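You operate a simulated robot arm through the tools that you are given. There is no shell and no other tool. Be economical: measure what you need, move in short steps, check, and stop when the job is done.

The job below is to be done with a simulated robot arm. You get a single attempt, and the scene is never put back.

TASK
Put things in order on the top of the long bench. At the end: the blue knob block stands on top of the silver round block; the black oil filter from the top of the long bench stands where the blue knob block stood; the green grip from the top of the long bench stands on top of the grey hub; the yellow disc lock stands where the black oil filter stood; whatever was shut is shut again. Leave all else as you found it, and nothing knocked over.

Only the result counts: the job must be done as asked and must still hold three seconds after the hand-in. Knocking over, shifting, dropping, spilling or breaking anything else fails it.

THE ROBOT
A 7-joint arm with a two-finger parallel gripper, fixed in place. Base frame: the origin is at the foot of the arm, x ahead of it, y to its left, z up; the work surface is at about z = 930. Units: mm, rad, N and s.
With the tool pointing down near the work surface it reaches from about 100 to 620 mm from the base axis. Its first joint turns from -1.152 to 1.152 rad. Payload 1.57 kg.
Tool frame: the origin (TCP) lies between the finger pads and is the grasp point; the fingertips stand 30 mm ahead of it; z points along the fingers, y is the line along which they close. The gripper opens to 80 mm. The fingers are 17 mm wide and 12 mm thick; the gripper's body (40 by 82 mm) begins 80 mm behind the TCP.
Orientation is that of the tool frame in the base frame, as a unit quaternion [x, y, z, w]. With the fingers straight down and closing along the base's y, the tool's x points along the base's -x, its y along +y and its z along -z.

THE INTERFACE
- The arm moves only by the tool apply_moves. Its argument "commands" is a list that holds one entry, the list of rows, each a list of 6 numbers: the shift along the base's x, y, z in mm, then the turn, a rotation vector about the base's x, y, z in rad. In form: [[[tx, ty, tz, rx, ry, rz], ...]]. A call has 1 to 10 rows; each row is the pose to reach, as a shift and turn from the pose commanded when the call began. "hand" is the finger opening in mm, from 0 to 80, set as the call begins (left out, the last holds). A row lasts 0.2 s, in which the tool goes at most 50 mm and 0.15 rad; a call with a longer step from one row to the next is refused whole, and so is a gripper value outside its range. Where a pose cannot be reached the arm comes as near as it can. A force on the tool above 40 N (or 10 N above the force at the start of the call, whichever is more), or a blocked arm, ends the call early, and 0.2 s more pass. Each finger travels about 72 mm/s and halts on what it meets, pressing with about 35 N; the grip force reading is that of the motor and also rises with nothing between the fingers. The clock runs only during rows and for 0.2 s after the last one: add rows that repeat a pose to give the fingers time. The reply holds the time, the measured pose of the TCP, the force on the tool along the base axes, the opening and the grip force, in the units named above and with some noise, with the torque about the TCP (base axes, N m) and any sound that the robot's microphone picked up.
- Cameras (640 x 400 px; columns grow to the right, rows downward): "scene" is fixed at [72.2, 455.6, 1417.2]; the picture's right is [-0.52, -0.85, 0.00], its down [-0.54, 0.33, -0.77] and it looks along [0.66, -0.40, -0.64] (base axes); focal length 303 px, centre (320, 200). "wrist" rides on the gripper at [72, -7, -122] in the tool frame; the picture's right is [0.09, 1.00, 0.00], its down [-0.84, 0.08, -0.54] and it looks along [-0.54, 0.05, 0.84] (tool axes); focal length 238 px, centre (320, 200). There is no depth. A picture from a camera that has moved, and an enlarged one, comes with that camera's place and axes in the base frame and with its lens.
- snapshot(camera): a new picture of that camera. It takes no simulated time.
- zoom(camera, box): a new picture of the part [left, top, right, bottom] of that camera's present view, enlarged. It takes no simulated time.
- hand_in(): hands the job in; it is judged then, once.

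Go step by step. Nothing tells you positions but the pictures and the camera data: compare them with the known pose of the tool, close in by small moves and look again before you grip or let go. The budget is 120 turns and 64 pictures, counting those below and the enlarged ones. Unless the task says otherwise, let go and move clear before handing in, and close with one line.

The tools are called after "Emit:" as name(argument=value, ...) on one line, values as JSON. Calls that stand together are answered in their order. apply_moves: Moves the arm, as the interface text tells. Its arguments: {"type":"object","properties":{"commands":{"type":"array","items":{"type":"array","items":{"type":"array","items":{"type":"number"}}}},"hand":{"type":"number"}},"required":["commands"]} The other tools are called the same way: snapshot (camera) takes a picture; zoom (camera, box) takes an enlarged picture of a part of a camera's view; hand_in () hands the job in.

At the start:

```text
time_s: 0.0
tcp_pos: [439.7, -92.1, 1169.6]
tcp_rot: [0.0, 1.0, 0.0, 0.001]
force: [-0.5, 0.5, -0.5]
ft_torque: [0.01, 0.0, -0.02]
opening: 79.9
gripper_force: 0.1
```

scene: 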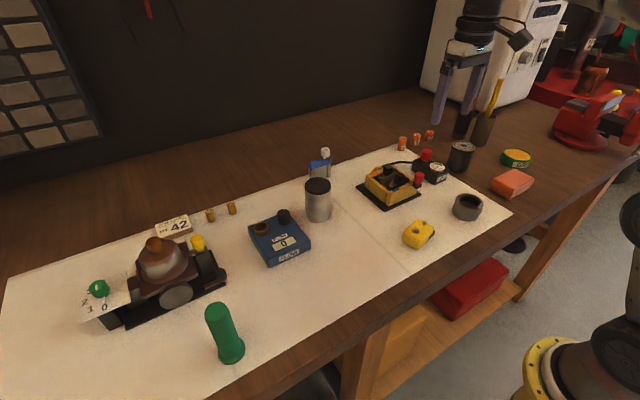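
wrist: 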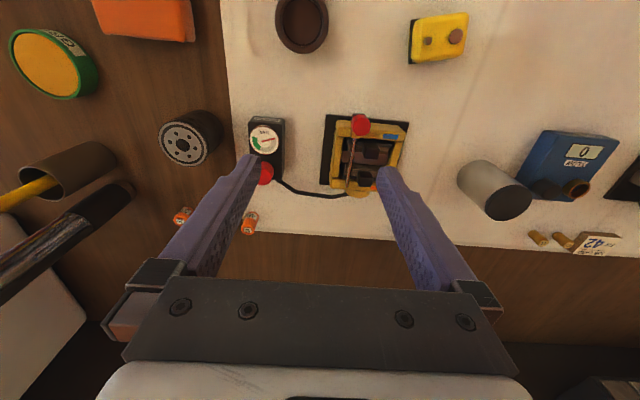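

I see a bench with a number of objects on it. I'll zoom in to identify the blue knob block, the silver round block and the rest.

Emit:
zoom(camera="scene", box=[230, 130, 390, 280])

Emit:
zoom(camera="scene", box=[380, 110, 550, 260])

Emit:
zoom(camera="scene", box=[60, 190, 270, 380])

```text
2.67 times, centred on (310, 205) of scene
camera zoom: at [72.2, 455.6, 1417.2], right [-0.52, -0.85, 0.0], down [-0.54, 0.33, -0.77], along [0.66, -0.4, -0.64], focal length 809 px, centre (347, 187)
```

zoom: 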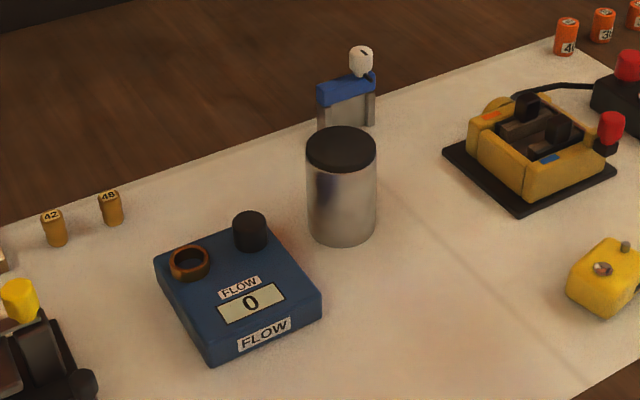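

```text
2.67 times, centred on (465, 185) of scene
camera zoom: at [72.2, 455.6, 1417.2], right [-0.52, -0.85, 0.0], down [-0.54, 0.33, -0.77], along [0.66, -0.4, -0.64], focal length 809 px, centre (-67, 240)
```

zoom: 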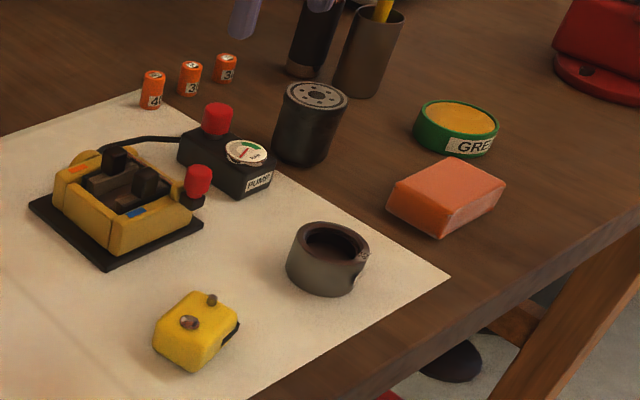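

```text
2.11 times, centred on (165, 285) of scene
camera zoom: at [72.2, 455.6, 1417.2], right [-0.52, -0.85, 0.0], down [-0.54, 0.33, -0.77], along [0.66, -0.4, -0.64], focal length 638 px, centre (646, 21)
```

zoom: 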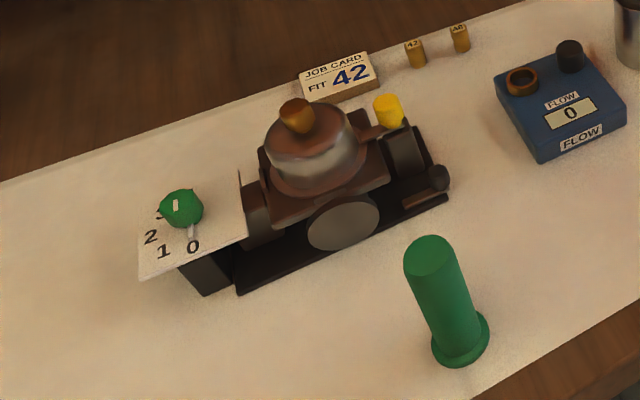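

Candidates: the blue knob block (blue top, white knob) is behind the silver cylinder, near (650,107). I'll move the arm left to view it with the wrist camera.

Emit:
apply_moves(commands=[[[0, 48, 0, 0, 0, 0], [0, 96, 0, 0, 0, 0], [0, 144, 0, 0, 0, 0], [20, 190, 0, 0, 0, 0], [20, 190, 0, 0, 0, 0]]])

Emit:
snapshot(camera="wrist")

Emit:
snapshot(camera="scene")

```text
refused: row 4 steps farther than a row can; nothing moved
```

```text
58 pictures are left
camera wrist: at [367.8, -98.2, 1293.2], right [-0.09, 1.0, 0.0], down [0.84, 0.08, 0.54], along [0.54, 0.05, -0.84], focal length 238 px, centre (320, 200)
```

wrist: 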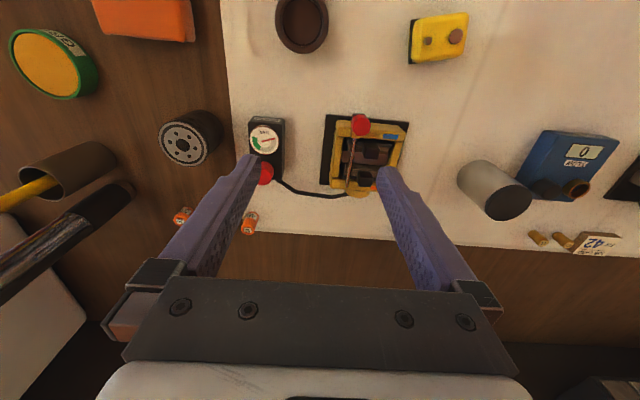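

```text
57 pictures are left
```

scene: 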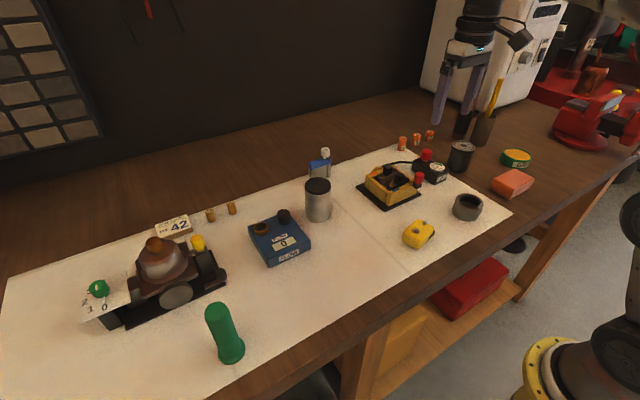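

That step was too long. I'll retry with shorter steps.

Emit:
apply_moves(commands=[[[0, 48, 0, 0, 0, 0], [0, 96, 0, 0, 0, 0], [0, 140, 0, 0, 0, 0], [0, 180, 0, 0, 0, 0], [0, 180, 0, 0, 0, 0]]])

Emit:
snapshot(camera="wrist")

```text
time_s: 1.2
tcp_pos: [439.7, 90.1, 1171.6]
tcp_rot: [0.0, 1.0, 0.0, 0.0]
force: [-0.1, -0.8, 0.5]
ft_torque: [0.0, -0.01, 0.02]
opening: 79.7
gripper_force: 0.0
```

```text
56 pictures are left
camera wrist: at [367.8, 83.1, 1293.7], right [-0.09, 1.0, 0.0], down [0.84, 0.08, 0.54], along [0.54, 0.05, -0.84], focal length 238 px, centre (320, 200)
```

wrist: 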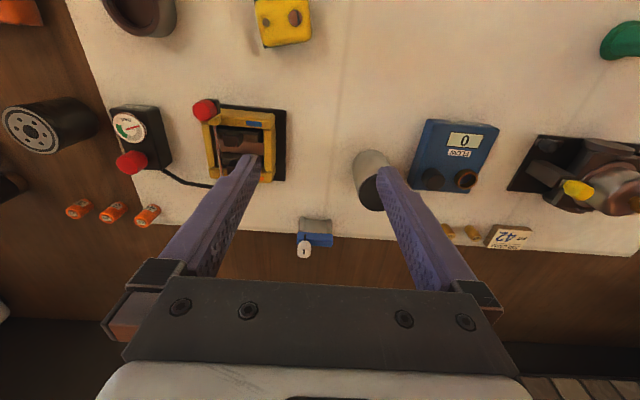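

The blue block is clear between the fingers; I'll zoom in on it.

Emit:
zoom(camera="wrist", box=[260, 190, 370, 270])

Emit:
zoom(camera="scene", box=[290, 140, 350, 180])

```text
5.00 times, centred on (315, 230) of wrist
camera zoom: at [367.8, 83.1, 1293.7], right [-0.09, 1.0, 0.0], down [0.84, 0.08, 0.54], along [0.54, 0.05, -0.84], focal length 1192 px, centre (345, 50)
```

zoom: 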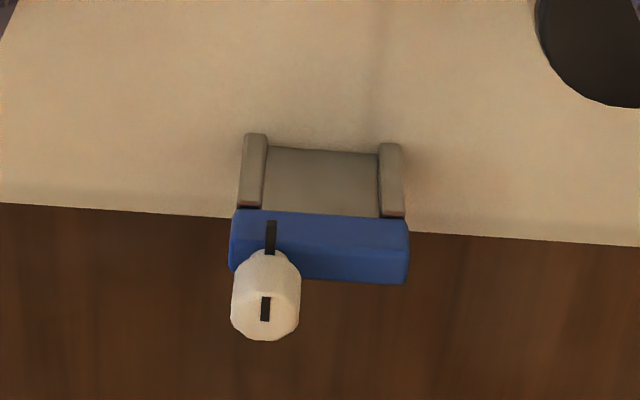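

```text
10.00 times, centred on (320, 160) of scene
camera zoom: at [72.1, 455.6, 1417.2], right [-0.52, -0.85, 0.0], down [-0.54, 0.33, -0.77], along [0.66, -0.4, -0.64], focal length 3032 px, centre (320, 600)
```

zoom: 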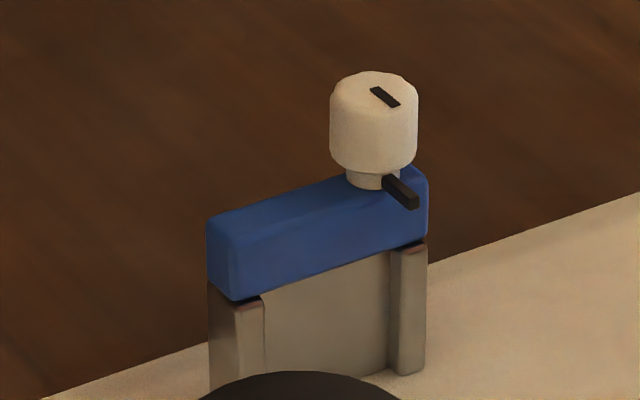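

The block measures about 57 mm (y) by 25 mm (x), with its front face at x≈643, centre y≈99 and knob top about 1017. I'll test the reach above it with the tool vertical and stay high.

Emit:
apply_moves(commands=[[[45, 9, -10, 0, 0, 0], [90, 9, -20, 0, 0, 0], [130, 9, -40, 0, 0, 0], [170, 9, -50, 0, 0, 0], [210, 9, -60, 0, 0, 0], [213, 9, -70, 0, 0, 0], [213, 9, -70, 0, 0, 0]]], hand=72)

Emit:
snapshot(camera="wrist")

```text
time_s: 2.8
tcp_pos: [597.8, 90.7, 1071.8]
tcp_rot: [0.0, 1.0, 0.0, 0.0]
force: [-0.1, -0.6, -0.2]
ft_torque: [-0.04, -0.04, 0.01]
opening: 71.8
gripper_force: 0.1
out of reach, approached as far as the arm can: row 3, 4, 5, 6, 7
```

```text
53 pictures are left
camera wrist: at [525.3, 84.0, 1194.2], right [-0.09, 1.0, 0.0], down [0.84, 0.08, 0.54], along [0.54, 0.05, -0.84], focal length 238 px, centre (320, 200)
```

wrist: 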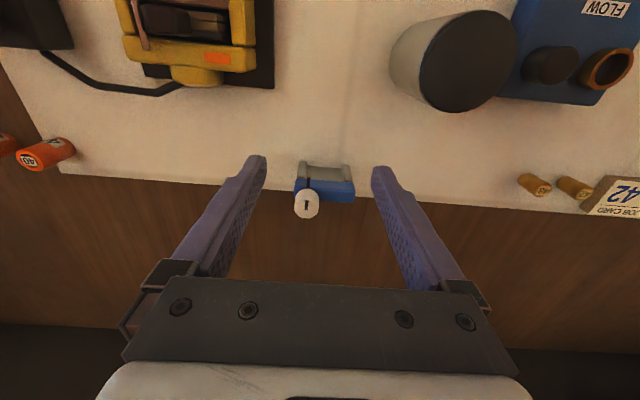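

Vertical reach ends at about r=605, so I'll tilt the fingers forward to gain reach.

Emit:
apply_moves(commands=[[[-20, 0, 20, 0, -0.12, 0], [-20, 0, 20, 0, -0.24, 0], [-20, 0, 20, 0, -0.36, 0], [-20, 0, 20, 0, -0.5, 0], [-20, 0, 20, 0, -0.5, 0]]])

```text
time_s: 4.0
tcp_pos: [579.8, 91.7, 1097.8]
tcp_rot: [0.0, 0.967, 0.001, 0.255]
force: [-3.4, -0.3, -8.4]
ft_torque: [0.03, -0.68, 0.04]
opening: 72.0
gripper_force: 0.0
out of reach, approached as far as the arm can: row 1, 2, 3
```

Emit:
apply_moves(commands=[[[0, 0, 0, 0, 0, 0], [0, 0, 0, 0, 0, 0]]])

Emit:
snapshot(camera="wrist")

Emit:
snapshot(camera="scene")

```text
time_s: 4.6
tcp_pos: [575.5, 90.7, 1091.7]
tcp_rot: [0.0, 0.969, 0.0, 0.248]
force: [-0.2, 0.1, -0.5]
ft_torque: [0.02, -0.02, 0.0]
opening: 71.9
gripper_force: 0.0
```

```text
52 pictures are left
camera wrist: at [453.7, 83.5, 1165.1], right [-0.08, 1.0, -0.04], down [0.47, 0.08, 0.88], along [0.88, 0.05, -0.48], focal length 238 px, centre (320, 200)
```

wrist: 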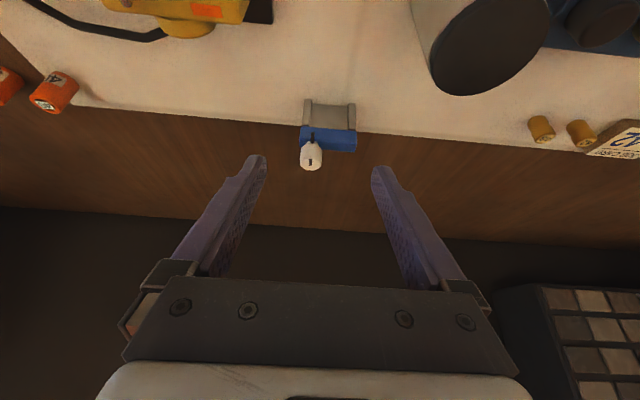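

```text
51 pictures are left
```

scene: 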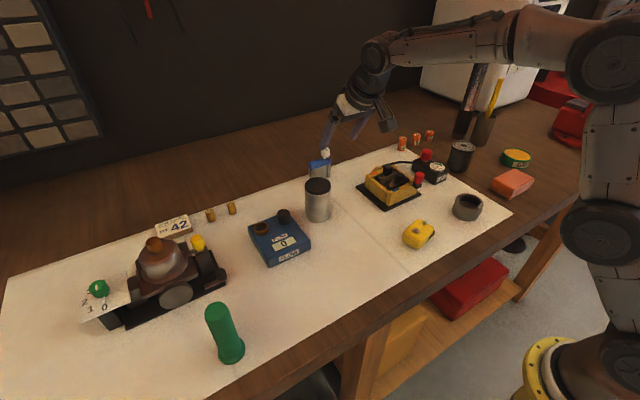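

Emit:
zoom(camera="wrist", box=[280, 90, 380, 180])

```text
4.44 times, centred on (330, 135) of wrist
camera zoom: at [453.7, 83.5, 1165.1], right [-0.08, 1.0, -0.04], down [0.47, 0.08, 0.88], along [0.88, 0.05, -0.48], focal length 1059 px, centre (276, 489)
```

zoom: 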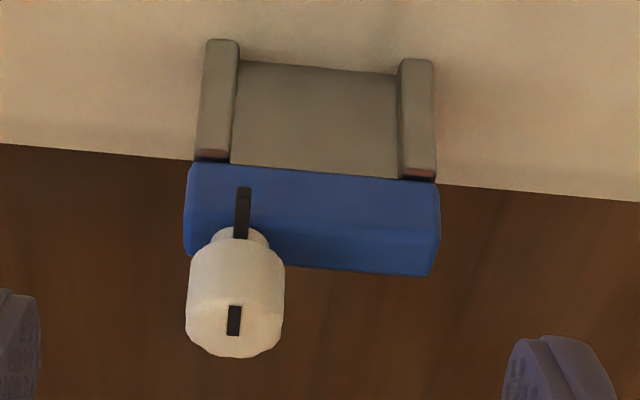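

Two views agree: base centre about (652,100), width 60–62, cap z 976–989. I'll approach it tilted, going just above it first.

Emit:
apply_moves(commands=[[[0, 9, 0, 0, 0, 0], [38, 9, -25, 0, 0, 0], [76, 9, -50, 0, 0, 0], [76, 9, -70, 0, 0, 0], [76, 9, -70, 0, 0, 0]]], hand=77)

Emit:
snapshot(camera="wrist")

```text
time_s: 5.8
tcp_pos: [652.4, 99.1, 1022.7]
tcp_rot: [0.0, 0.969, 0.0, 0.248]
force: [0.1, 0.6, 0.5]
ft_torque: [0.02, 0.01, 0.01]
opening: 77.1
gripper_force: 0.0
```

```text
49 pictures are left
camera wrist: at [530.2, 92.0, 1095.2], right [-0.08, 1.0, -0.04], down [0.47, 0.08, 0.88], along [0.88, 0.05, -0.48], focal length 238 px, centre (320, 200)
```

wrist: 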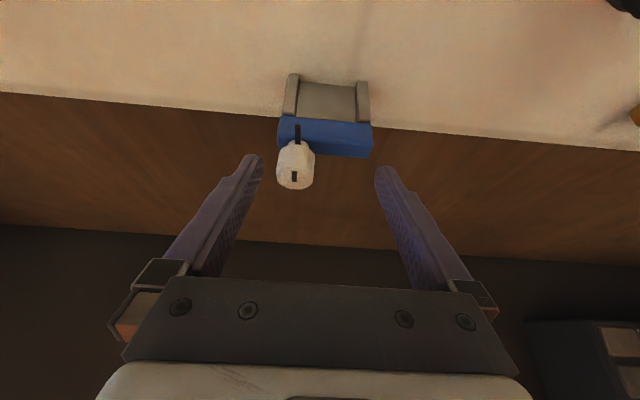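

Emit:
apply_moves(commands=[[[0, 1, -20, 0, 0, 0], [0, 1, -40, 0, 0, 0], [0, 1, -41, 0, 0, 0]]])

Emit:
snapshot(camera="wrist")

```text
time_s: 6.6
tcp_pos: [651.8, 98.7, 980.1]
tcp_rot: [-0.001, 0.969, 0.001, 0.247]
force: [-0.3, 0.4, -0.6]
ft_torque: [-0.01, 0.01, 0.01]
opening: 77.0
gripper_force: 0.0
```

```text
48 pictures are left
camera wrist: at [530.1, 92.5, 1053.8], right [-0.08, 1.0, -0.04], down [0.47, 0.08, 0.88], along [0.88, 0.05, -0.48], focal length 238 px, centre (320, 200)
```

wrist: 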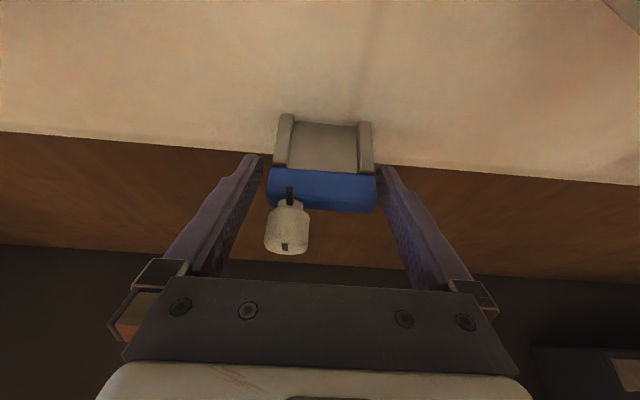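

It's centred, so I'll close.

Emit:
apply_moves(commands=[[[0, 0, 0, 0, 0, 0], [0, 0, 0, 0, 0, 0], [0, 0, 0, 0, 0, 0]]], hand=50)

Emit:
apply_moves(commands=[[[0, 0, 10, 0, 0, 0], [0, 0, 30, 0, 0, 0], [0, 0, 65, 0, 0, 0], [0, 0, 100, 0, 0, 0], [0, 0, 135, 0, 0, 0], [0, 0, 135, 0, 0, 0]]])

Emit:
snapshot(camera="wrist")

Emit:
snapshot(camera="scene")

```text
time_s: 7.4
tcp_pos: [652.2, 100.0, 981.7]
tcp_rot: [0.001, 0.969, 0.0, 0.247]
force: [0.8, 1.3, -0.7]
ft_torque: [0.0, -0.06, 0.04]
opening: 61.7
gripper_force: 35.1
```

```text
time_s: 8.8
tcp_pos: [650.9, 100.9, 1118.7]
tcp_rot: [0.0, 0.969, 0.0, 0.247]
force: [-0.2, 0.3, -3.0]
ft_torque: [0.0, 0.07, 0.01]
opening: 61.8
gripper_force: 35.1
```

```text
47 pictures are left
camera wrist: at [529.4, 93.8, 1191.0], right [-0.08, 1.0, -0.04], down [0.48, 0.08, 0.88], along [0.88, 0.05, -0.48], focal length 238 px, centre (320, 200)
```

wrist: 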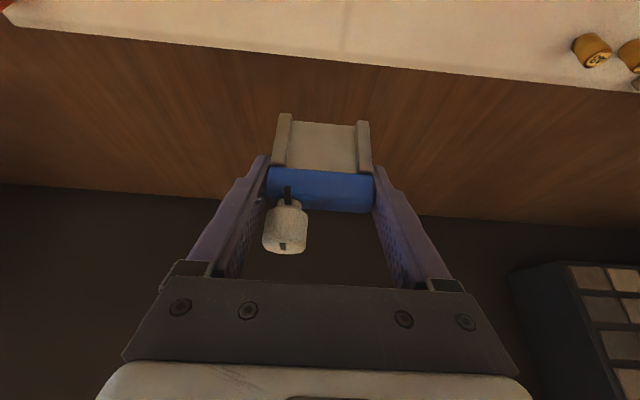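

```text
46 pictures are left
```

scene: 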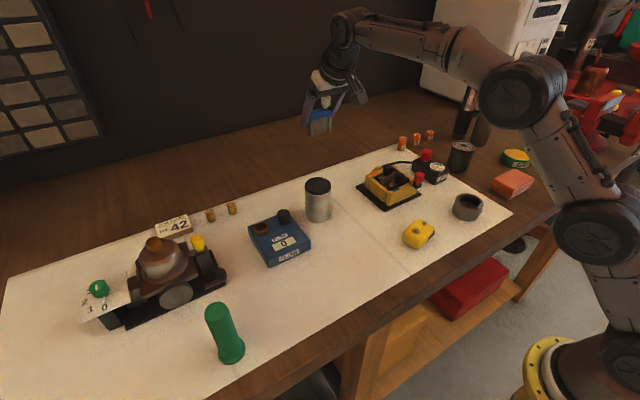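

The block is held, with its bottom 52 mm below the TCP. I'll carry it at height to above the silver cylinder and check the alignment.

Emit:
apply_moves(commands=[[[-35, 20, 10, 0, 0, 0], [-70, 40, 10, 0, 0, 0], [-100, 60, 10, 0, 0, 0], [-124, 80, 10, 0, 0, 0], [-124, 80, 10, 0, 0, 0]]])

Emit:
snapshot(camera="wrist")

Emit:
zoom(camera="scene", box=[240, 100, 400, 230])

```text
time_s: 10.0
tcp_pos: [529.7, 180.1, 1126.6]
tcp_rot: [0.001, 0.969, -0.001, 0.247]
force: [1.1, 0.7, -3.5]
ft_torque: [-0.02, -0.02, -0.01]
opening: 61.8
gripper_force: 35.1
```

```text
45 pictures are left
camera wrist: at [407.3, 173.6, 1199.6], right [-0.08, 1.0, -0.04], down [0.47, 0.08, 0.88], along [0.88, 0.05, -0.48], focal length 238 px, centre (320, 200)
```

wrist: 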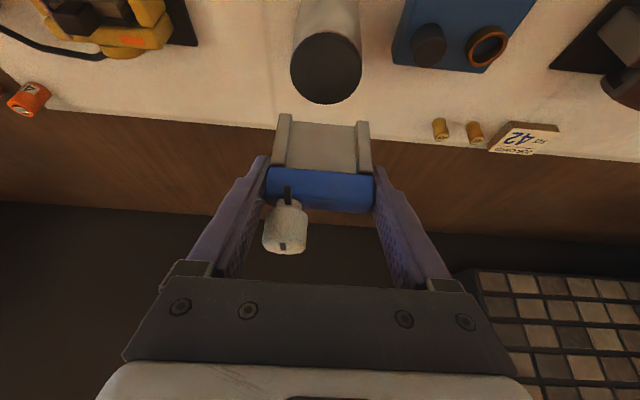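

```text
3.08 times, centred on (320, 165) of scene
camera zoom: at [72.2, 455.6, 1417.2], right [-0.52, -0.85, 0.0], down [-0.54, 0.33, -0.77], along [0.66, -0.4, -0.64], focal length 933 px, centre (320, 308)
```

zoom: 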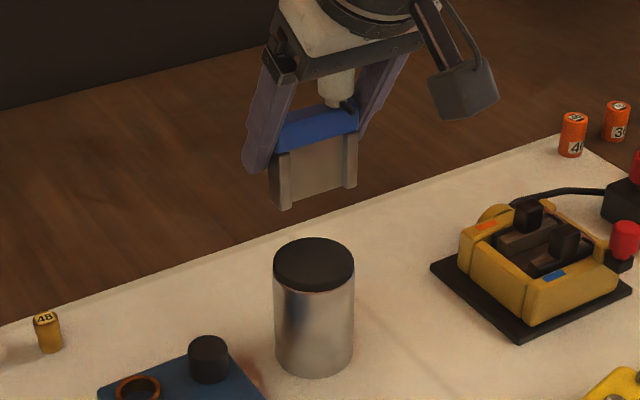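

The silver cylinder's top centre works out at about (524,179.5,1016). I'll shift, then lower most of the way.

Emit:
apply_moves(commands=[[[-6, 0, 0, 0, 0, 0], [-6, 0, -20, 0, 0, 0], [-6, 0, -40, 0, 0, 0], [-6, 0, -46, 0, 0, 0], [-6, 0, -46, 0, 0, 0]]])

Emit:
snapshot(camera="wrist")

Emit:
zoom(camera="scene", box=[270, 120, 370, 230])

```text
time_s: 11.2
tcp_pos: [523.0, 178.6, 1080.7]
tcp_rot: [0.0, 0.969, 0.0, 0.247]
force: [0.2, 0.4, -3.5]
ft_torque: [0.03, 0.02, 0.04]
opening: 61.7
gripper_force: 35.4
```

```text
43 pictures are left
camera wrist: at [401.3, 172.3, 1153.8], right [-0.08, 1.0, -0.04], down [0.47, 0.08, 0.88], along [0.88, 0.05, -0.48], focal length 238 px, centre (320, 200)
```

wrist: 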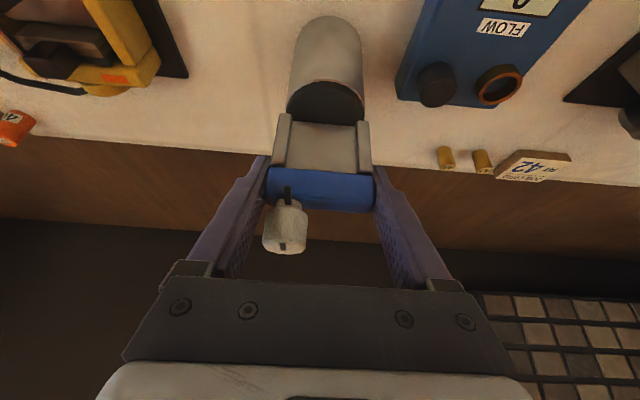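

```text
3.64 times, centred on (320, 175) of scene
camera zoom: at [72.2, 455.6, 1417.2], right [-0.52, -0.85, 0.0], down [-0.54, 0.33, -0.77], along [0.66, -0.4, -0.64], focal length 1103 px, centre (320, 291)
```

zoom: 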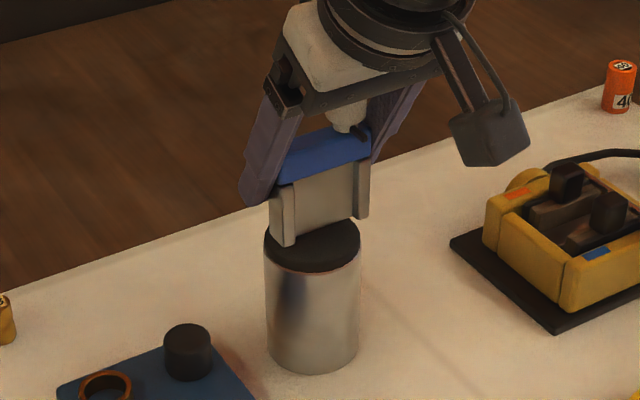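

It's aligned. I'll lower it in small steps until contact.

Emit:
apply_moves(commands=[[[1, 0, -6, 0, 0, 0], [1, 0, -9, 0, 0, 0], [1, 0, -10, 0, 0, 0], [1, 0, -11, 0, 0, 0], [1, 0, -11, 0, 0, 0]]])

```text
time_s: 12.4
tcp_pos: [524.8, 178.5, 1071.1]
tcp_rot: [0.0, 0.969, 0.0, 0.247]
force: [-1.8, -1.6, 1.4]
ft_torque: [-0.17, 0.12, -0.01]
opening: 61.8
gripper_force: 35.0
```

Emit:
apply_moves(commands=[[[0, 0, -0.5, 0, 0, 0], [0, 0, -1, 0, 0, 0], [0, 0, -1, 0, 0, 0]]])

Emit:
zoom(camera="scene", box=[270, 120, 370, 230])

```text
time_s: 13.2
tcp_pos: [524.1, 179.5, 1071.5]
tcp_rot: [0.0, 0.969, -0.001, 0.249]
force: [-2.7, -3.2, 9.5]
ft_torque: [-0.44, 0.28, 0.02]
opening: 61.7
gripper_force: 35.2
```

```text
3.64 times, centred on (320, 175) of scene
camera zoom: at [71.9, 455.4, 1417.3], right [-0.52, -0.85, 0.0], down [-0.54, 0.34, -0.77], along [0.66, -0.4, -0.64], focal length 1103 px, centre (320, 291)
```

zoom: 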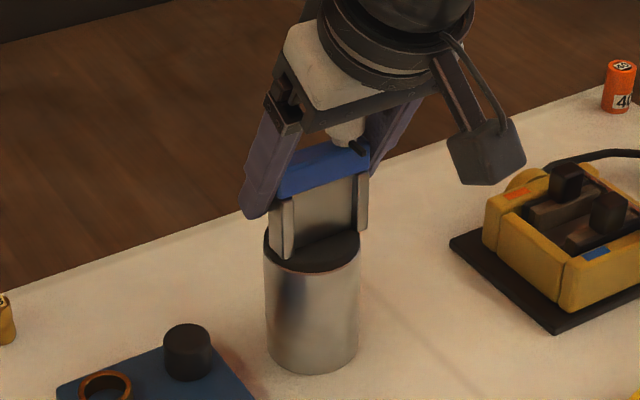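

Emit:
zoom(camera="wrist", box=[240, 40, 400, 240])

Emit:
zoom(camera="scene", box=[300, 170, 340, 210])

```text
2.00 times, centred on (320, 140) of wrist
camera zoom: at [402.0, 171.9, 1143.5], right [-0.08, 1.0, -0.04], down [0.47, 0.08, 0.88], along [0.88, 0.05, -0.48], focal length 477 px, centre (320, 320)
```

zoom: 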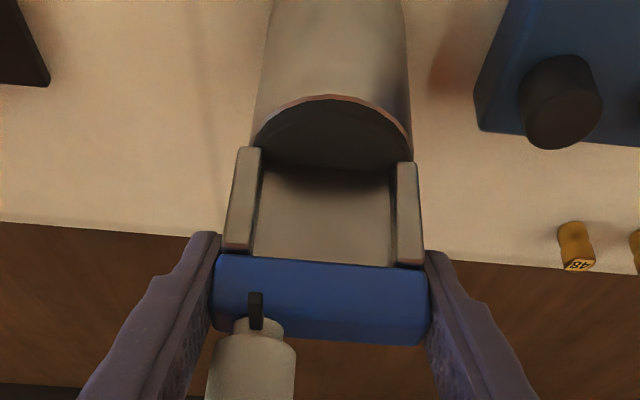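

```text
10.00 times, centred on (320, 190) of scene
camera zoom: at [71.9, 455.4, 1417.3], right [-0.52, -0.85, 0.0], down [-0.54, 0.34, -0.77], along [0.66, -0.4, -0.64], focal length 3032 px, centre (320, 300)
```

zoom: 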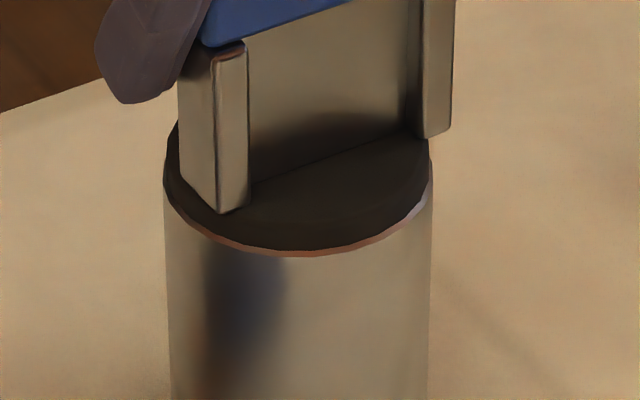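

The block sits about 9 mm too far forward and slightly to -y on the cylinder. I'll lift a little, correct and lower again.

Emit:
apply_moves(commands=[[[0, 0, 3, 0, 0, 0], [0, 0, 6, 0, 0, 0], [-4, 1.5, 6, 0, 0, 0], [-8, 3, 6, 0, 0, 0], [-8, 3, 3, 0, 0, 0], [-8, 3, 2, 0, 0, 0], [-8, 3, 1, 0, 0, 0], [-8, 3, 1, 0, 0, 0]]])

Emit:
zoom(camera="wrist", box=[240, 40, 400, 240])

Emit:
zoom(camera="scene", box=[300, 160, 340, 200])

```text
time_s: 15.0
tcp_pos: [515.1, 179.8, 1070.9]
tcp_rot: [0.0, 0.969, 0.0, 0.248]
force: [-1.9, 0.0, 3.0]
ft_torque: [-0.06, 0.1, 0.0]
opening: 61.8
gripper_force: 35.6
```

```text
2.00 times, centred on (320, 140) of wrist
camera zoom: at [394.0, 175.2, 1143.7], right [-0.08, 1.0, -0.04], down [0.47, 0.08, 0.88], along [0.88, 0.05, -0.48], focal length 477 px, centre (320, 320)
```

zoom: 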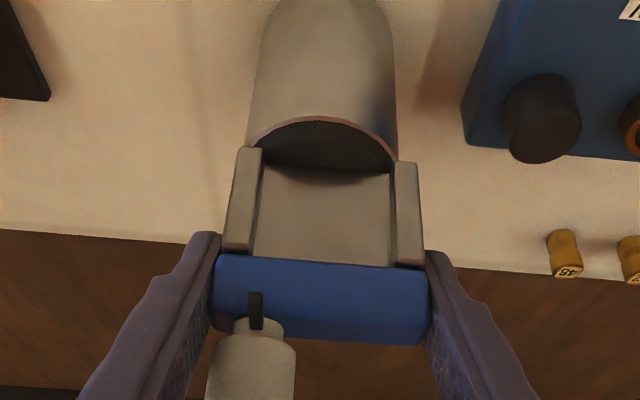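

```text
10.00 times, centred on (320, 180) of scene
camera zoom: at [72.1, 455.5, 1417.2], right [-0.52, -0.85, 0.0], down [-0.54, 0.33, -0.77], along [0.66, -0.4, -0.64], focal length 3032 px, centre (320, 400)
```

zoom: 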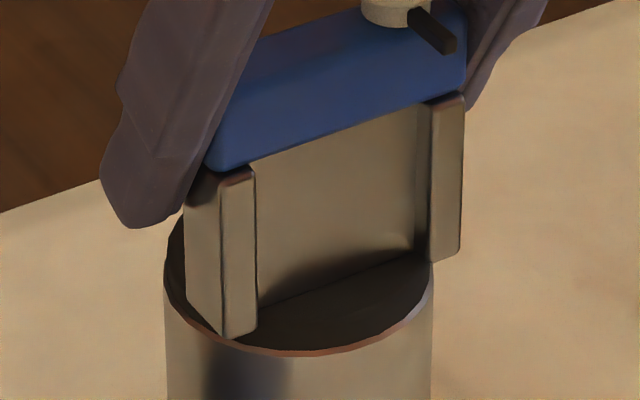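

That's balanced well over the centre. I'll settle a hair, then release.

Emit:
apply_moves(commands=[[[0, 0, -0.6, 0, 0, 0], [0, 0, -0.6, 0, 0, 0]]])

Emit:
apply_moves(commands=[[[0, 0, 0, 0, 0, 0], [0, 0, 0, 0, 0, 0]]], hand=76)

Emit:
zoom(camera="wrist", box=[200, 40, 440, 260])

```text
time_s: 15.6
tcp_pos: [515.2, 181.1, 1070.4]
tcp_rot: [0.0, 0.969, 0.001, 0.248]
force: [-2.5, -1.3, 6.8]
ft_torque: [-0.12, 0.14, -0.04]
opening: 61.9
gripper_force: 34.5
```

```text
time_s: 16.2
tcp_pos: [516.5, 181.0, 1069.7]
tcp_rot: [0.0, 0.969, -0.001, 0.246]
force: [0.5, 0.5, -0.7]
ft_torque: [0.01, -0.02, -0.01]
opening: 76.2
gripper_force: 0.1
```

```text
1.82 times, centred on (320, 150) of wrist
camera zoom: at [394.0, 175.1, 1142.5], right [-0.08, 1.0, -0.04], down [0.47, 0.08, 0.88], along [0.88, 0.05, -0.48], focal length 433 px, centre (320, 291)
```

zoom: 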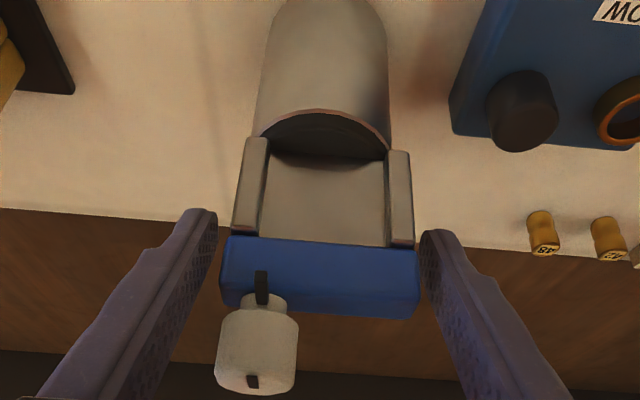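

It stands free. I'll back out along the tool axis and look.

Emit:
apply_moves(commands=[[[-15, 0, 27, 0, 0, 0], [-35, 0, 63, 0, 0, 0], [-55, 0, 100, 0, 0, 0], [-75, 0, 130, 0, 0, 0]]])

Emit:
zoom(camera="scene", box=[270, 120, 370, 230])

```text
time_s: 17.2
tcp_pos: [439.6, 179.8, 1199.9]
tcp_rot: [0.0, 0.969, 0.0, 0.247]
force: [0.3, -0.1, 0.1]
ft_torque: [0.01, -0.01, 0.01]
opening: 76.0
gripper_force: 0.1
```

```text
3.64 times, centred on (320, 175) of scene
camera zoom: at [72.2, 455.6, 1417.2], right [-0.52, -0.85, 0.0], down [-0.54, 0.33, -0.77], along [0.66, -0.4, -0.64], focal length 1103 px, centre (320, 291)
```

zoom: 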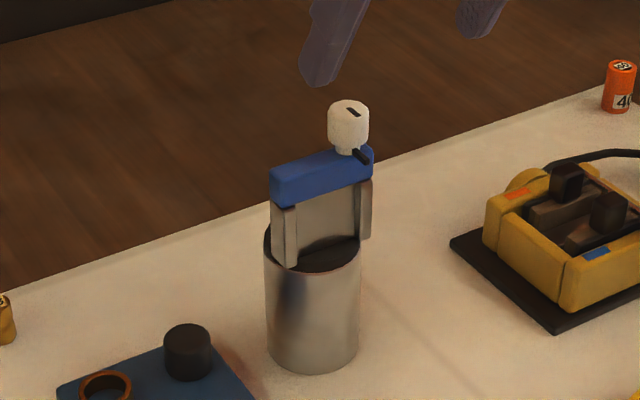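

It's standing well. Next is the oil filter near (497,-270), so I'll travel high to view it.

Emit:
apply_moves(commands=[[[-10, -44, 0, 0, 0, 0], [-10, -88, 0, 0, 0, 0], [-10, -132, 0, 0, 0, 0], [-10, -176, 0, 0, 0, 0], [-10, -220, 0, 0, 0, 0], [-10, -264, 0, 0, 0, 0], [-10, -308, 0, 0, 0, 0], [-10, -352, -10, 0, 0, 0], [-10, -396, -25, 0, 0, 0], [-10, -438, -40, 0, 0, 0]]])

Emit:
snapshot(camera="wrist")

```text
time_s: 19.4
tcp_pos: [428.5, -258.5, 1159.0]
tcp_rot: [-0.001, 0.969, 0.0, 0.247]
force: [0.0, -0.3, -0.1]
ft_torque: [0.01, 0.02, 0.01]
opening: 75.9
gripper_force: 0.0
```

```text
34 pictures are left
camera wrist: at [306.2, -265.1, 1232.7], right [-0.08, 1.0, -0.04], down [0.47, 0.08, 0.88], along [0.88, 0.05, -0.48], focal length 238 px, centre (320, 200)
```

wrist: 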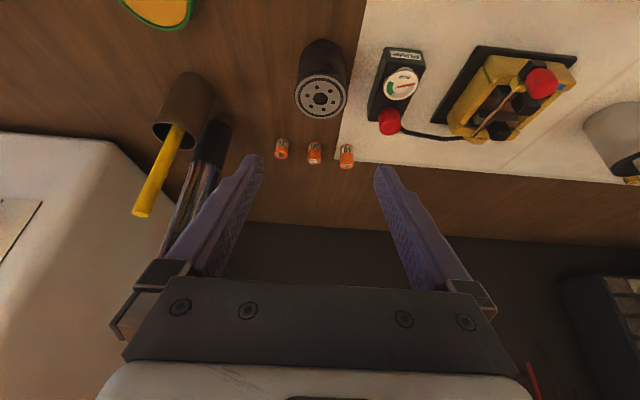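

The filter is at about (488,-260), diameter about 58, with clear room on both sides. I'll move above it and check.

Emit:
apply_moves(commands=[[[20, -1, -35, 0, 0, 0], [40, -1, -70, 0, 0, 0], [59, -1, -100, 0, 0, 0], [59, -1, -112, 0, 0, 0], [59, -1, -112, 0, 0, 0]]], hand=80)

Emit:
snapshot(camera="wrist")

```text
time_s: 20.6
tcp_pos: [489.0, -256.6, 1047.7]
tcp_rot: [0.0, 0.969, 0.0, 0.248]
force: [0.0, 0.2, 0.4]
ft_torque: [0.0, 0.0, 0.03]
opening: 80.1
gripper_force: 0.1
```

```text
33 pictures are left
camera wrist: at [367.4, -262.9, 1120.3], right [-0.08, 1.0, -0.04], down [0.47, 0.08, 0.88], along [0.88, 0.05, -0.48], focal length 238 px, centre (320, 200)
```

wrist: 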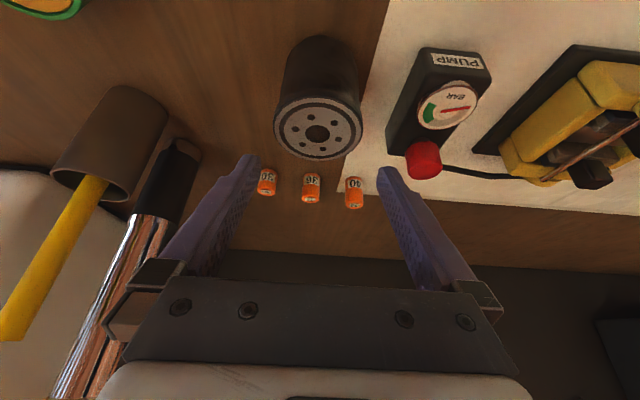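

Emit:
apply_moves(commands=[[[3, -3.5, 0, 0, 0, 0], [3, -3.5, -25, 0, 0, 0], [3, -3.5, -50, 0, 0, 0], [3, -3.5, -70, 0, 0, 0], [3, -3.5, -80, 0, 0, 0], [3, -3.5, -80, 0, 0, 0]]])

Emit:
snapshot(camera="wrist")

```text
time_s: 22.0
tcp_pos: [493.3, -259.0, 965.5]
tcp_rot: [0.0, 0.969, 0.0, 0.247]
force: [-0.1, -0.2, 0.4]
ft_torque: [0.0, 0.04, 0.0]
opening: 80.0
gripper_force: 0.0
```

```text
32 pictures are left
camera wrist: at [370.8, -266.7, 1038.5], right [-0.08, 1.0, -0.04], down [0.47, 0.08, 0.88], along [0.88, 0.05, -0.48], focal length 238 px, centre (320, 200)
```

wrist: 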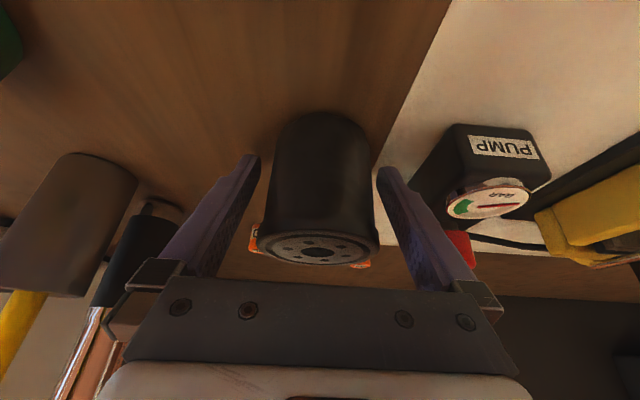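

Centred. Close the gripper and lift.

Emit:
apply_moves(commands=[[[0, 0, 0, 0, 0, 0], [0, 0, 0, 0, 0, 0], [0, 0, 0, 0, 0, 0]]], hand=50)

Emit:
apply_moves(commands=[[[0, 0, 8, 0, 0, 0], [0, 0, 30, 0, 0, 0], [0, 0, 65, 0, 0, 0], [0, 0, 105, 0, 0, 0], [0, 0, 145, 0, 0, 0], [0, 0, 180, 0, 0, 0], [0, 0, 180, 0, 0, 0]]])

Emit:
snapshot(camera="wrist")

```text
time_s: 22.8
tcp_pos: [491.7, -260.6, 965.3]
tcp_rot: [0.0, 0.969, -0.001, 0.248]
force: [1.4, 0.9, 0.7]
ft_torque: [0.0, -0.04, -0.01]
opening: 59.5
gripper_force: 35.3
```

```text
time_s: 24.4
tcp_pos: [492.3, -261.8, 1148.2]
tcp_rot: [0.0, 0.969, 0.0, 0.248]
force: [0.2, -0.3, -2.4]
ft_torque: [0.0, 0.0, 0.0]
opening: 59.4
gripper_force: 35.0
```

```text
31 pictures are left
camera wrist: at [370.4, -267.8, 1221.2], right [-0.08, 1.0, -0.04], down [0.48, 0.08, 0.88], along [0.88, 0.05, -0.48], focal length 238 px, centre (320, 200)
```

wrist: 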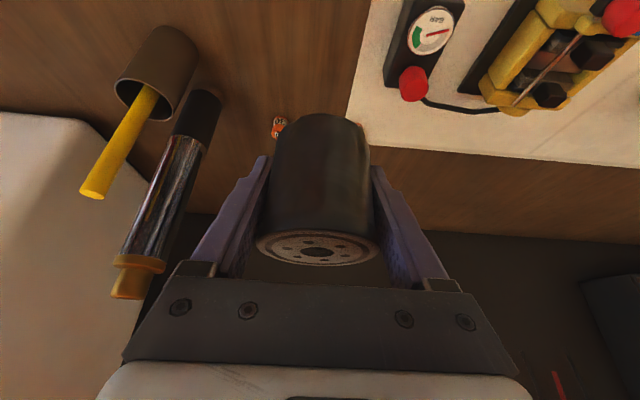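

The filter is gripped (diameter 59.5), and its original spot was (492.5,-260.5). I'll carry it to the vacated spot (652,100).

Emit:
apply_moves(commands=[[[10, 40, 0, 0, 0, 0], [25, 80, 0, 0, 0, 0], [43, 120, 0, 0, 0, 0], [60, 160, 0, 0, 0, 0], [78, 200, 0, 0, 0, 0], [96, 240, -5, 0, 0, 0], [115, 280, -10, 0, 0, 0], [135, 320, -20, 0, 0, 0], [150, 345, -40, 0, 0, 0], [160, 361.5, -75, 0, 0, 0]]])

Emit:
apply_moves(commands=[[[0, 0, 0, 0, 0, 0]]])

Emit:
snapshot(camera="wrist")

Emit:
snapshot(camera="scene")

```text
time_s: 26.6
tcp_pos: [652.3, 101.6, 1073.2]
tcp_rot: [0.001, 0.969, -0.001, 0.248]
force: [-0.2, -0.8, -1.7]
ft_torque: [-0.01, -0.02, -0.02]
opening: 59.4
gripper_force: 35.2
```

```text
time_s: 27.0
tcp_pos: [651.9, 102.0, 1073.4]
tcp_rot: [0.0, 0.969, 0.0, 0.248]
force: [0.1, -1.0, -2.0]
ft_torque: [-0.01, -0.02, -0.01]
opening: 59.6
gripper_force: 35.0
```

```text
30 pictures are left
camera wrist: at [530.6, 95.2, 1146.2], right [-0.08, 1.0, -0.04], down [0.47, 0.08, 0.88], along [0.88, 0.05, -0.48], focal length 238 px, centre (320, 200)
```

wrist: 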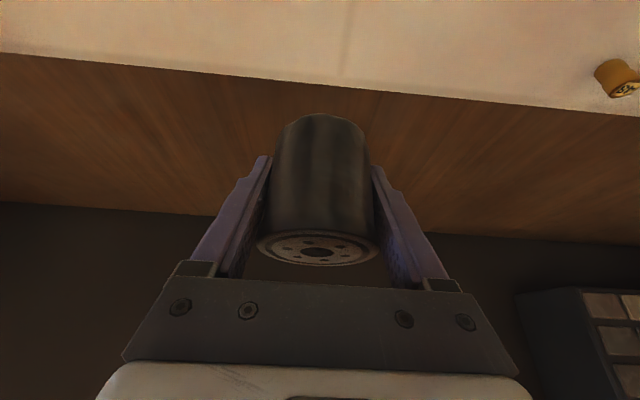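

```text
29 pictures are left
```

scene: 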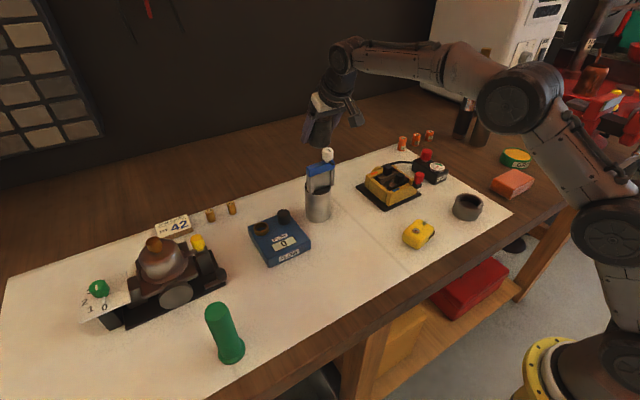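

The path down is clear, so I'll lower to just above contact.

Emit:
apply_moves(commands=[[[0, -1.5, -30, 0, 0, 0], [0, -1.5, -60, 0, 0, 0], [0, -1.5, -85, 0, 0, 0], [0, -1.5, -98, 0, 0, 0], [0, -1.5, -102, 0, 0, 0], [0, -1.5, -104, 0, 0, 0], [0, -1.5, -105.5, 0, 0, 0], [0, -1.5, -106.5, 0, 0, 0], [0, -1.5, -106.5, 0, 0, 0]]])

```text
time_s: 29.0
tcp_pos: [653.9, 99.1, 965.4]
tcp_rot: [0.0, 0.969, 0.0, 0.247]
force: [-0.2, -0.2, -2.4]
ft_torque: [-0.02, 0.0, 0.03]
opening: 59.6
gripper_force: 34.8
```

Emit:
apply_moves(commands=[[[0, 0, -0.7, 0, 0, 0], [0, 0, -1.4, 0, 0, 0], [0, 0, -1.4, 0, 0, 0]]])

```text
time_s: 29.8
tcp_pos: [655.0, 99.6, 966.2]
tcp_rot: [0.0, 0.969, -0.001, 0.248]
force: [-1.3, -1.4, 1.0]
ft_torque: [-0.16, 0.05, 0.02]
opening: 59.5
gripper_force: 34.9
```

In contact. I'll release and back out.

Emit:
apply_moves(commands=[[[0, 0, -0.3, 0, 0, 0], [0, 0, -0.3, 0, 0, 0], [0, 0, -0.3, 0, 0, 0]]], hand=80)

Emit:
apply_moves(commands=[[[0, 0, 20, 0, 0, 0], [0, 0, 50, 0, 0, 0], [0, 0, 95, 0, 0, 0], [-40, 0, 120, 0, 0, 0], [-80, -10, 140, 0, 0, 0], [-80, -10, 140, 0, 0, 0]]])

Emit:
snapshot(camera="wrist")

```text
time_s: 30.6
tcp_pos: [653.8, 99.8, 964.4]
tcp_rot: [0.0, 0.969, 0.0, 0.247]
force: [-0.2, 0.3, 0.0]
ft_torque: [0.02, 0.0, -0.04]
opening: 80.1
gripper_force: 0.1
```

```text
time_s: 32.0
tcp_pos: [571.7, 86.9, 1103.0]
tcp_rot: [0.0, 0.969, 0.0, 0.247]
force: [0.6, -0.8, 0.0]
ft_torque: [-0.02, -0.02, -0.01]
opening: 80.0
gripper_force: 0.1
```

```text
28 pictures are left
camera wrist: at [450.5, 80.4, 1175.4], right [-0.08, 1.0, -0.04], down [0.47, 0.08, 0.88], along [0.88, 0.05, -0.48], focal length 238 px, centre (320, 200)
```

wrist: 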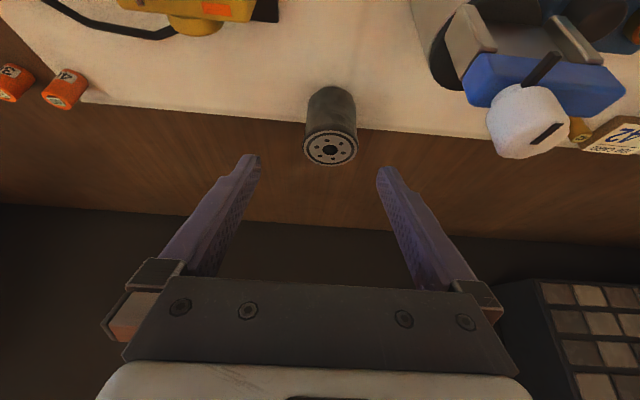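

The filter stands. Next is the yellow disc lock near (349,37); I'll return to the vertical pose and view it.

Emit:
apply_moves(commands=[[[-25, -30, 15, 0, 0, 0], [-65, -47, 35, 0, 0, 0], [-105, -47, 35, 0, 0.12, 0], [-150, -47, 35, 0, 0.24, 0], [-195, -47, 35, 0, 0.38, 0], [-240, -47, 35, 0, 0.5, 0], [-240, -47, 35, 0, 0.5, 0]]])

Emit:
snapshot(camera="wrist")

```text
time_s: 33.6
tcp_pos: [332.6, 43.3, 1140.0]
tcp_rot: [-0.001, 1.0, 0.0, -0.001]
force: [0.7, 0.4, -0.6]
ft_torque: [-0.09, -0.03, -0.04]
opening: 80.1
gripper_force: 0.0
```

```text
27 pictures are left
camera wrist: at [260.9, 36.6, 1262.8], right [-0.09, 1.0, 0.0], down [0.84, 0.08, 0.54], along [0.54, 0.05, -0.84], focal length 238 px, centre (320, 200)
```

wrist: 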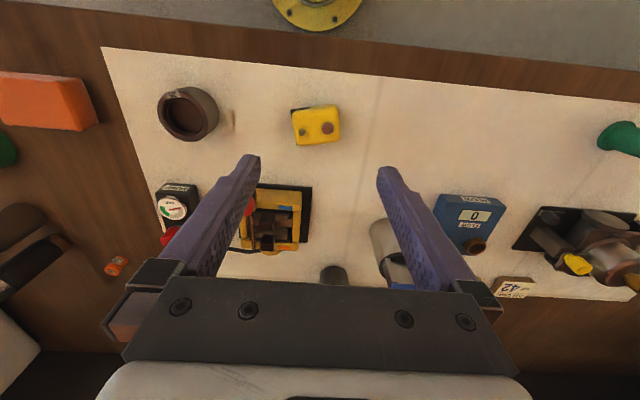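

Emit:
zoom(camera="wrist", box=[150, 70, 350, 195])

```text
3.20 times, centred on (250, 132) of wrist
camera zoom: at [260.9, 36.6, 1262.8], right [-0.09, 1.0, 0.0], down [0.84, 0.08, 0.54], along [0.54, 0.05, -0.84], focal length 763 px, centre (544, 416)
```

zoom: 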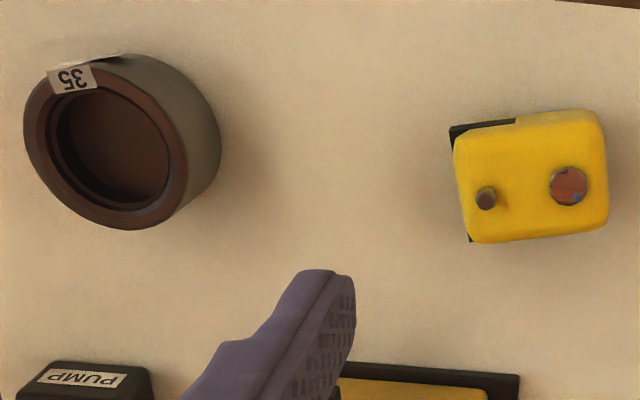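

The lock is near (343,39), yawed about +0.2 rad, roughly 56×42 mm. I'll turn the tool to match and hover over it.

Emit:
apply_moves(commands=[[[5, -2, -40, 0, 0, 0.1], [10.5, -4.3, -80, 0, 0, 0.2], [10.5, -4.3, -115, 0, 0, 0.2], [10.5, -4.3, -120, 0, 0, 0.2], [10.5, -4.3, -120, 0, 0, 0.2]]])

Emit:
snapshot(camera="wrist")

```text
time_s: 34.8
tcp_pos: [344.4, 38.2, 1016.8]
tcp_rot: [-0.1, 0.995, 0.0, 0.0]
force: [0.2, 0.6, 0.4]
ft_torque: [0.0, 0.0, -0.01]
opening: 79.9
gripper_force: 0.0
```

```text
25 pictures are left
camera wrist: at [274.9, 17.3, 1140.4], right [-0.29, 0.96, 0.0], down [0.8, 0.24, 0.54], along [0.52, 0.16, -0.84], focal length 238 px, centre (320, 200)
```

wrist: 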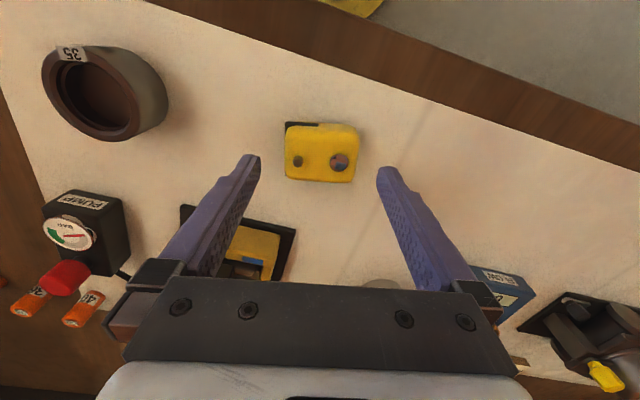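

It's centred and aligned. I'll descend to grasp it (tips about 3 mm above the bench).

Emit:
apply_moves(commands=[[[0, 0, -20, 0, 0, 0.04], [0, 0, -40, 0, 0, 0.04], [0, 0, -50, 0, 0, 0.04], [0, 0, -54, 0, 0, 0.04], [0, 0, -54, 0, 0, 0.04]]])

Emit:
snapshot(camera="wrist")

```text
time_s: 36.0
tcp_pos: [342.3, 38.1, 964.7]
tcp_rot: [-0.121, 0.993, 0.001, 0.0]
force: [0.3, -0.4, -0.7]
ft_torque: [0.01, -0.03, -0.05]
opening: 79.8
gripper_force: 0.1
```

```text
24 pictures are left
camera wrist: at [275.1, 14.4, 1087.1], right [-0.33, 0.95, 0.0], down [0.79, 0.27, 0.54], along [0.51, 0.18, -0.84], focal length 238 px, centre (320, 200)
```

wrist: 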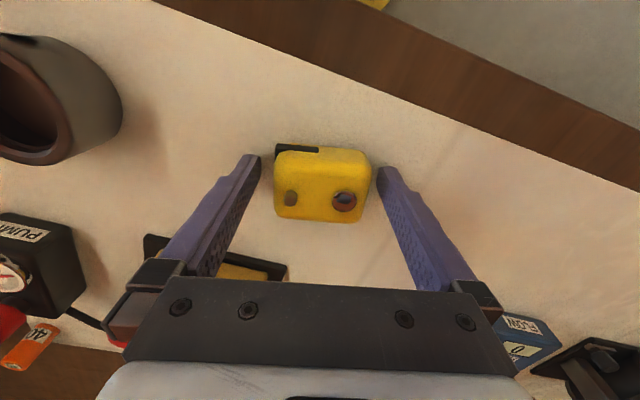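

Emit:
apply_moves(commands=[[[0, 0, 0, 0, 0, 0], [0, 0, 0, 0, 0, 0], [0, 0, 0, 0, 0, 0]]], hand=40)

Emit:
apply_moves(commands=[[[0, 0, 8, 0, 0, 0], [0, 0, 30, 0, 0, 0], [0, 0, 70, 0, 0, 0], [0, 0, 110, 0, 0, 0], [0, 0, 140, 0, 0, 0], [0, 0, 140, 0, 0, 0]]])

Emit:
snapshot(camera="wrist")

```text
time_s: 36.8
tcp_pos: [343.2, 37.8, 964.3]
tcp_rot: [-0.12, 0.993, 0.0, 0.0]
force: [-0.3, 1.2, 0.6]
ft_torque: [0.1, 0.01, 0.02]
opening: 59.5
gripper_force: 35.0
```

```text
time_s: 38.2
tcp_pos: [341.9, 38.5, 1107.3]
tcp_rot: [-0.12, 0.993, 0.0, 0.0]
force: [-0.6, -0.7, -3.9]
ft_torque: [0.01, 0.06, 0.0]
opening: 59.4
gripper_force: 34.8
```

```text
23 pictures are left
camera wrist: at [273.7, 14.3, 1228.6], right [-0.33, 0.95, 0.0], down [0.79, 0.27, 0.54], along [0.51, 0.18, -0.84], focal length 238 px, centre (320, 200)
```

wrist: 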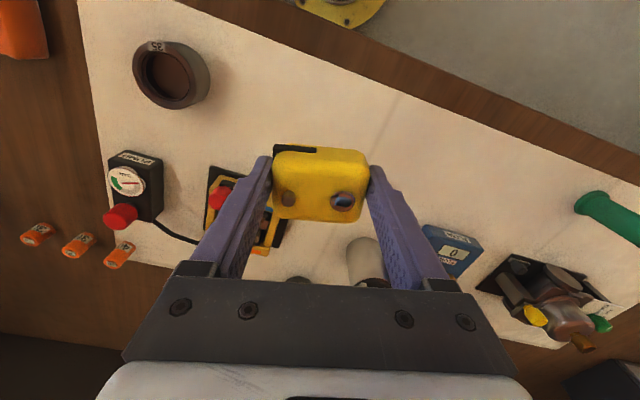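

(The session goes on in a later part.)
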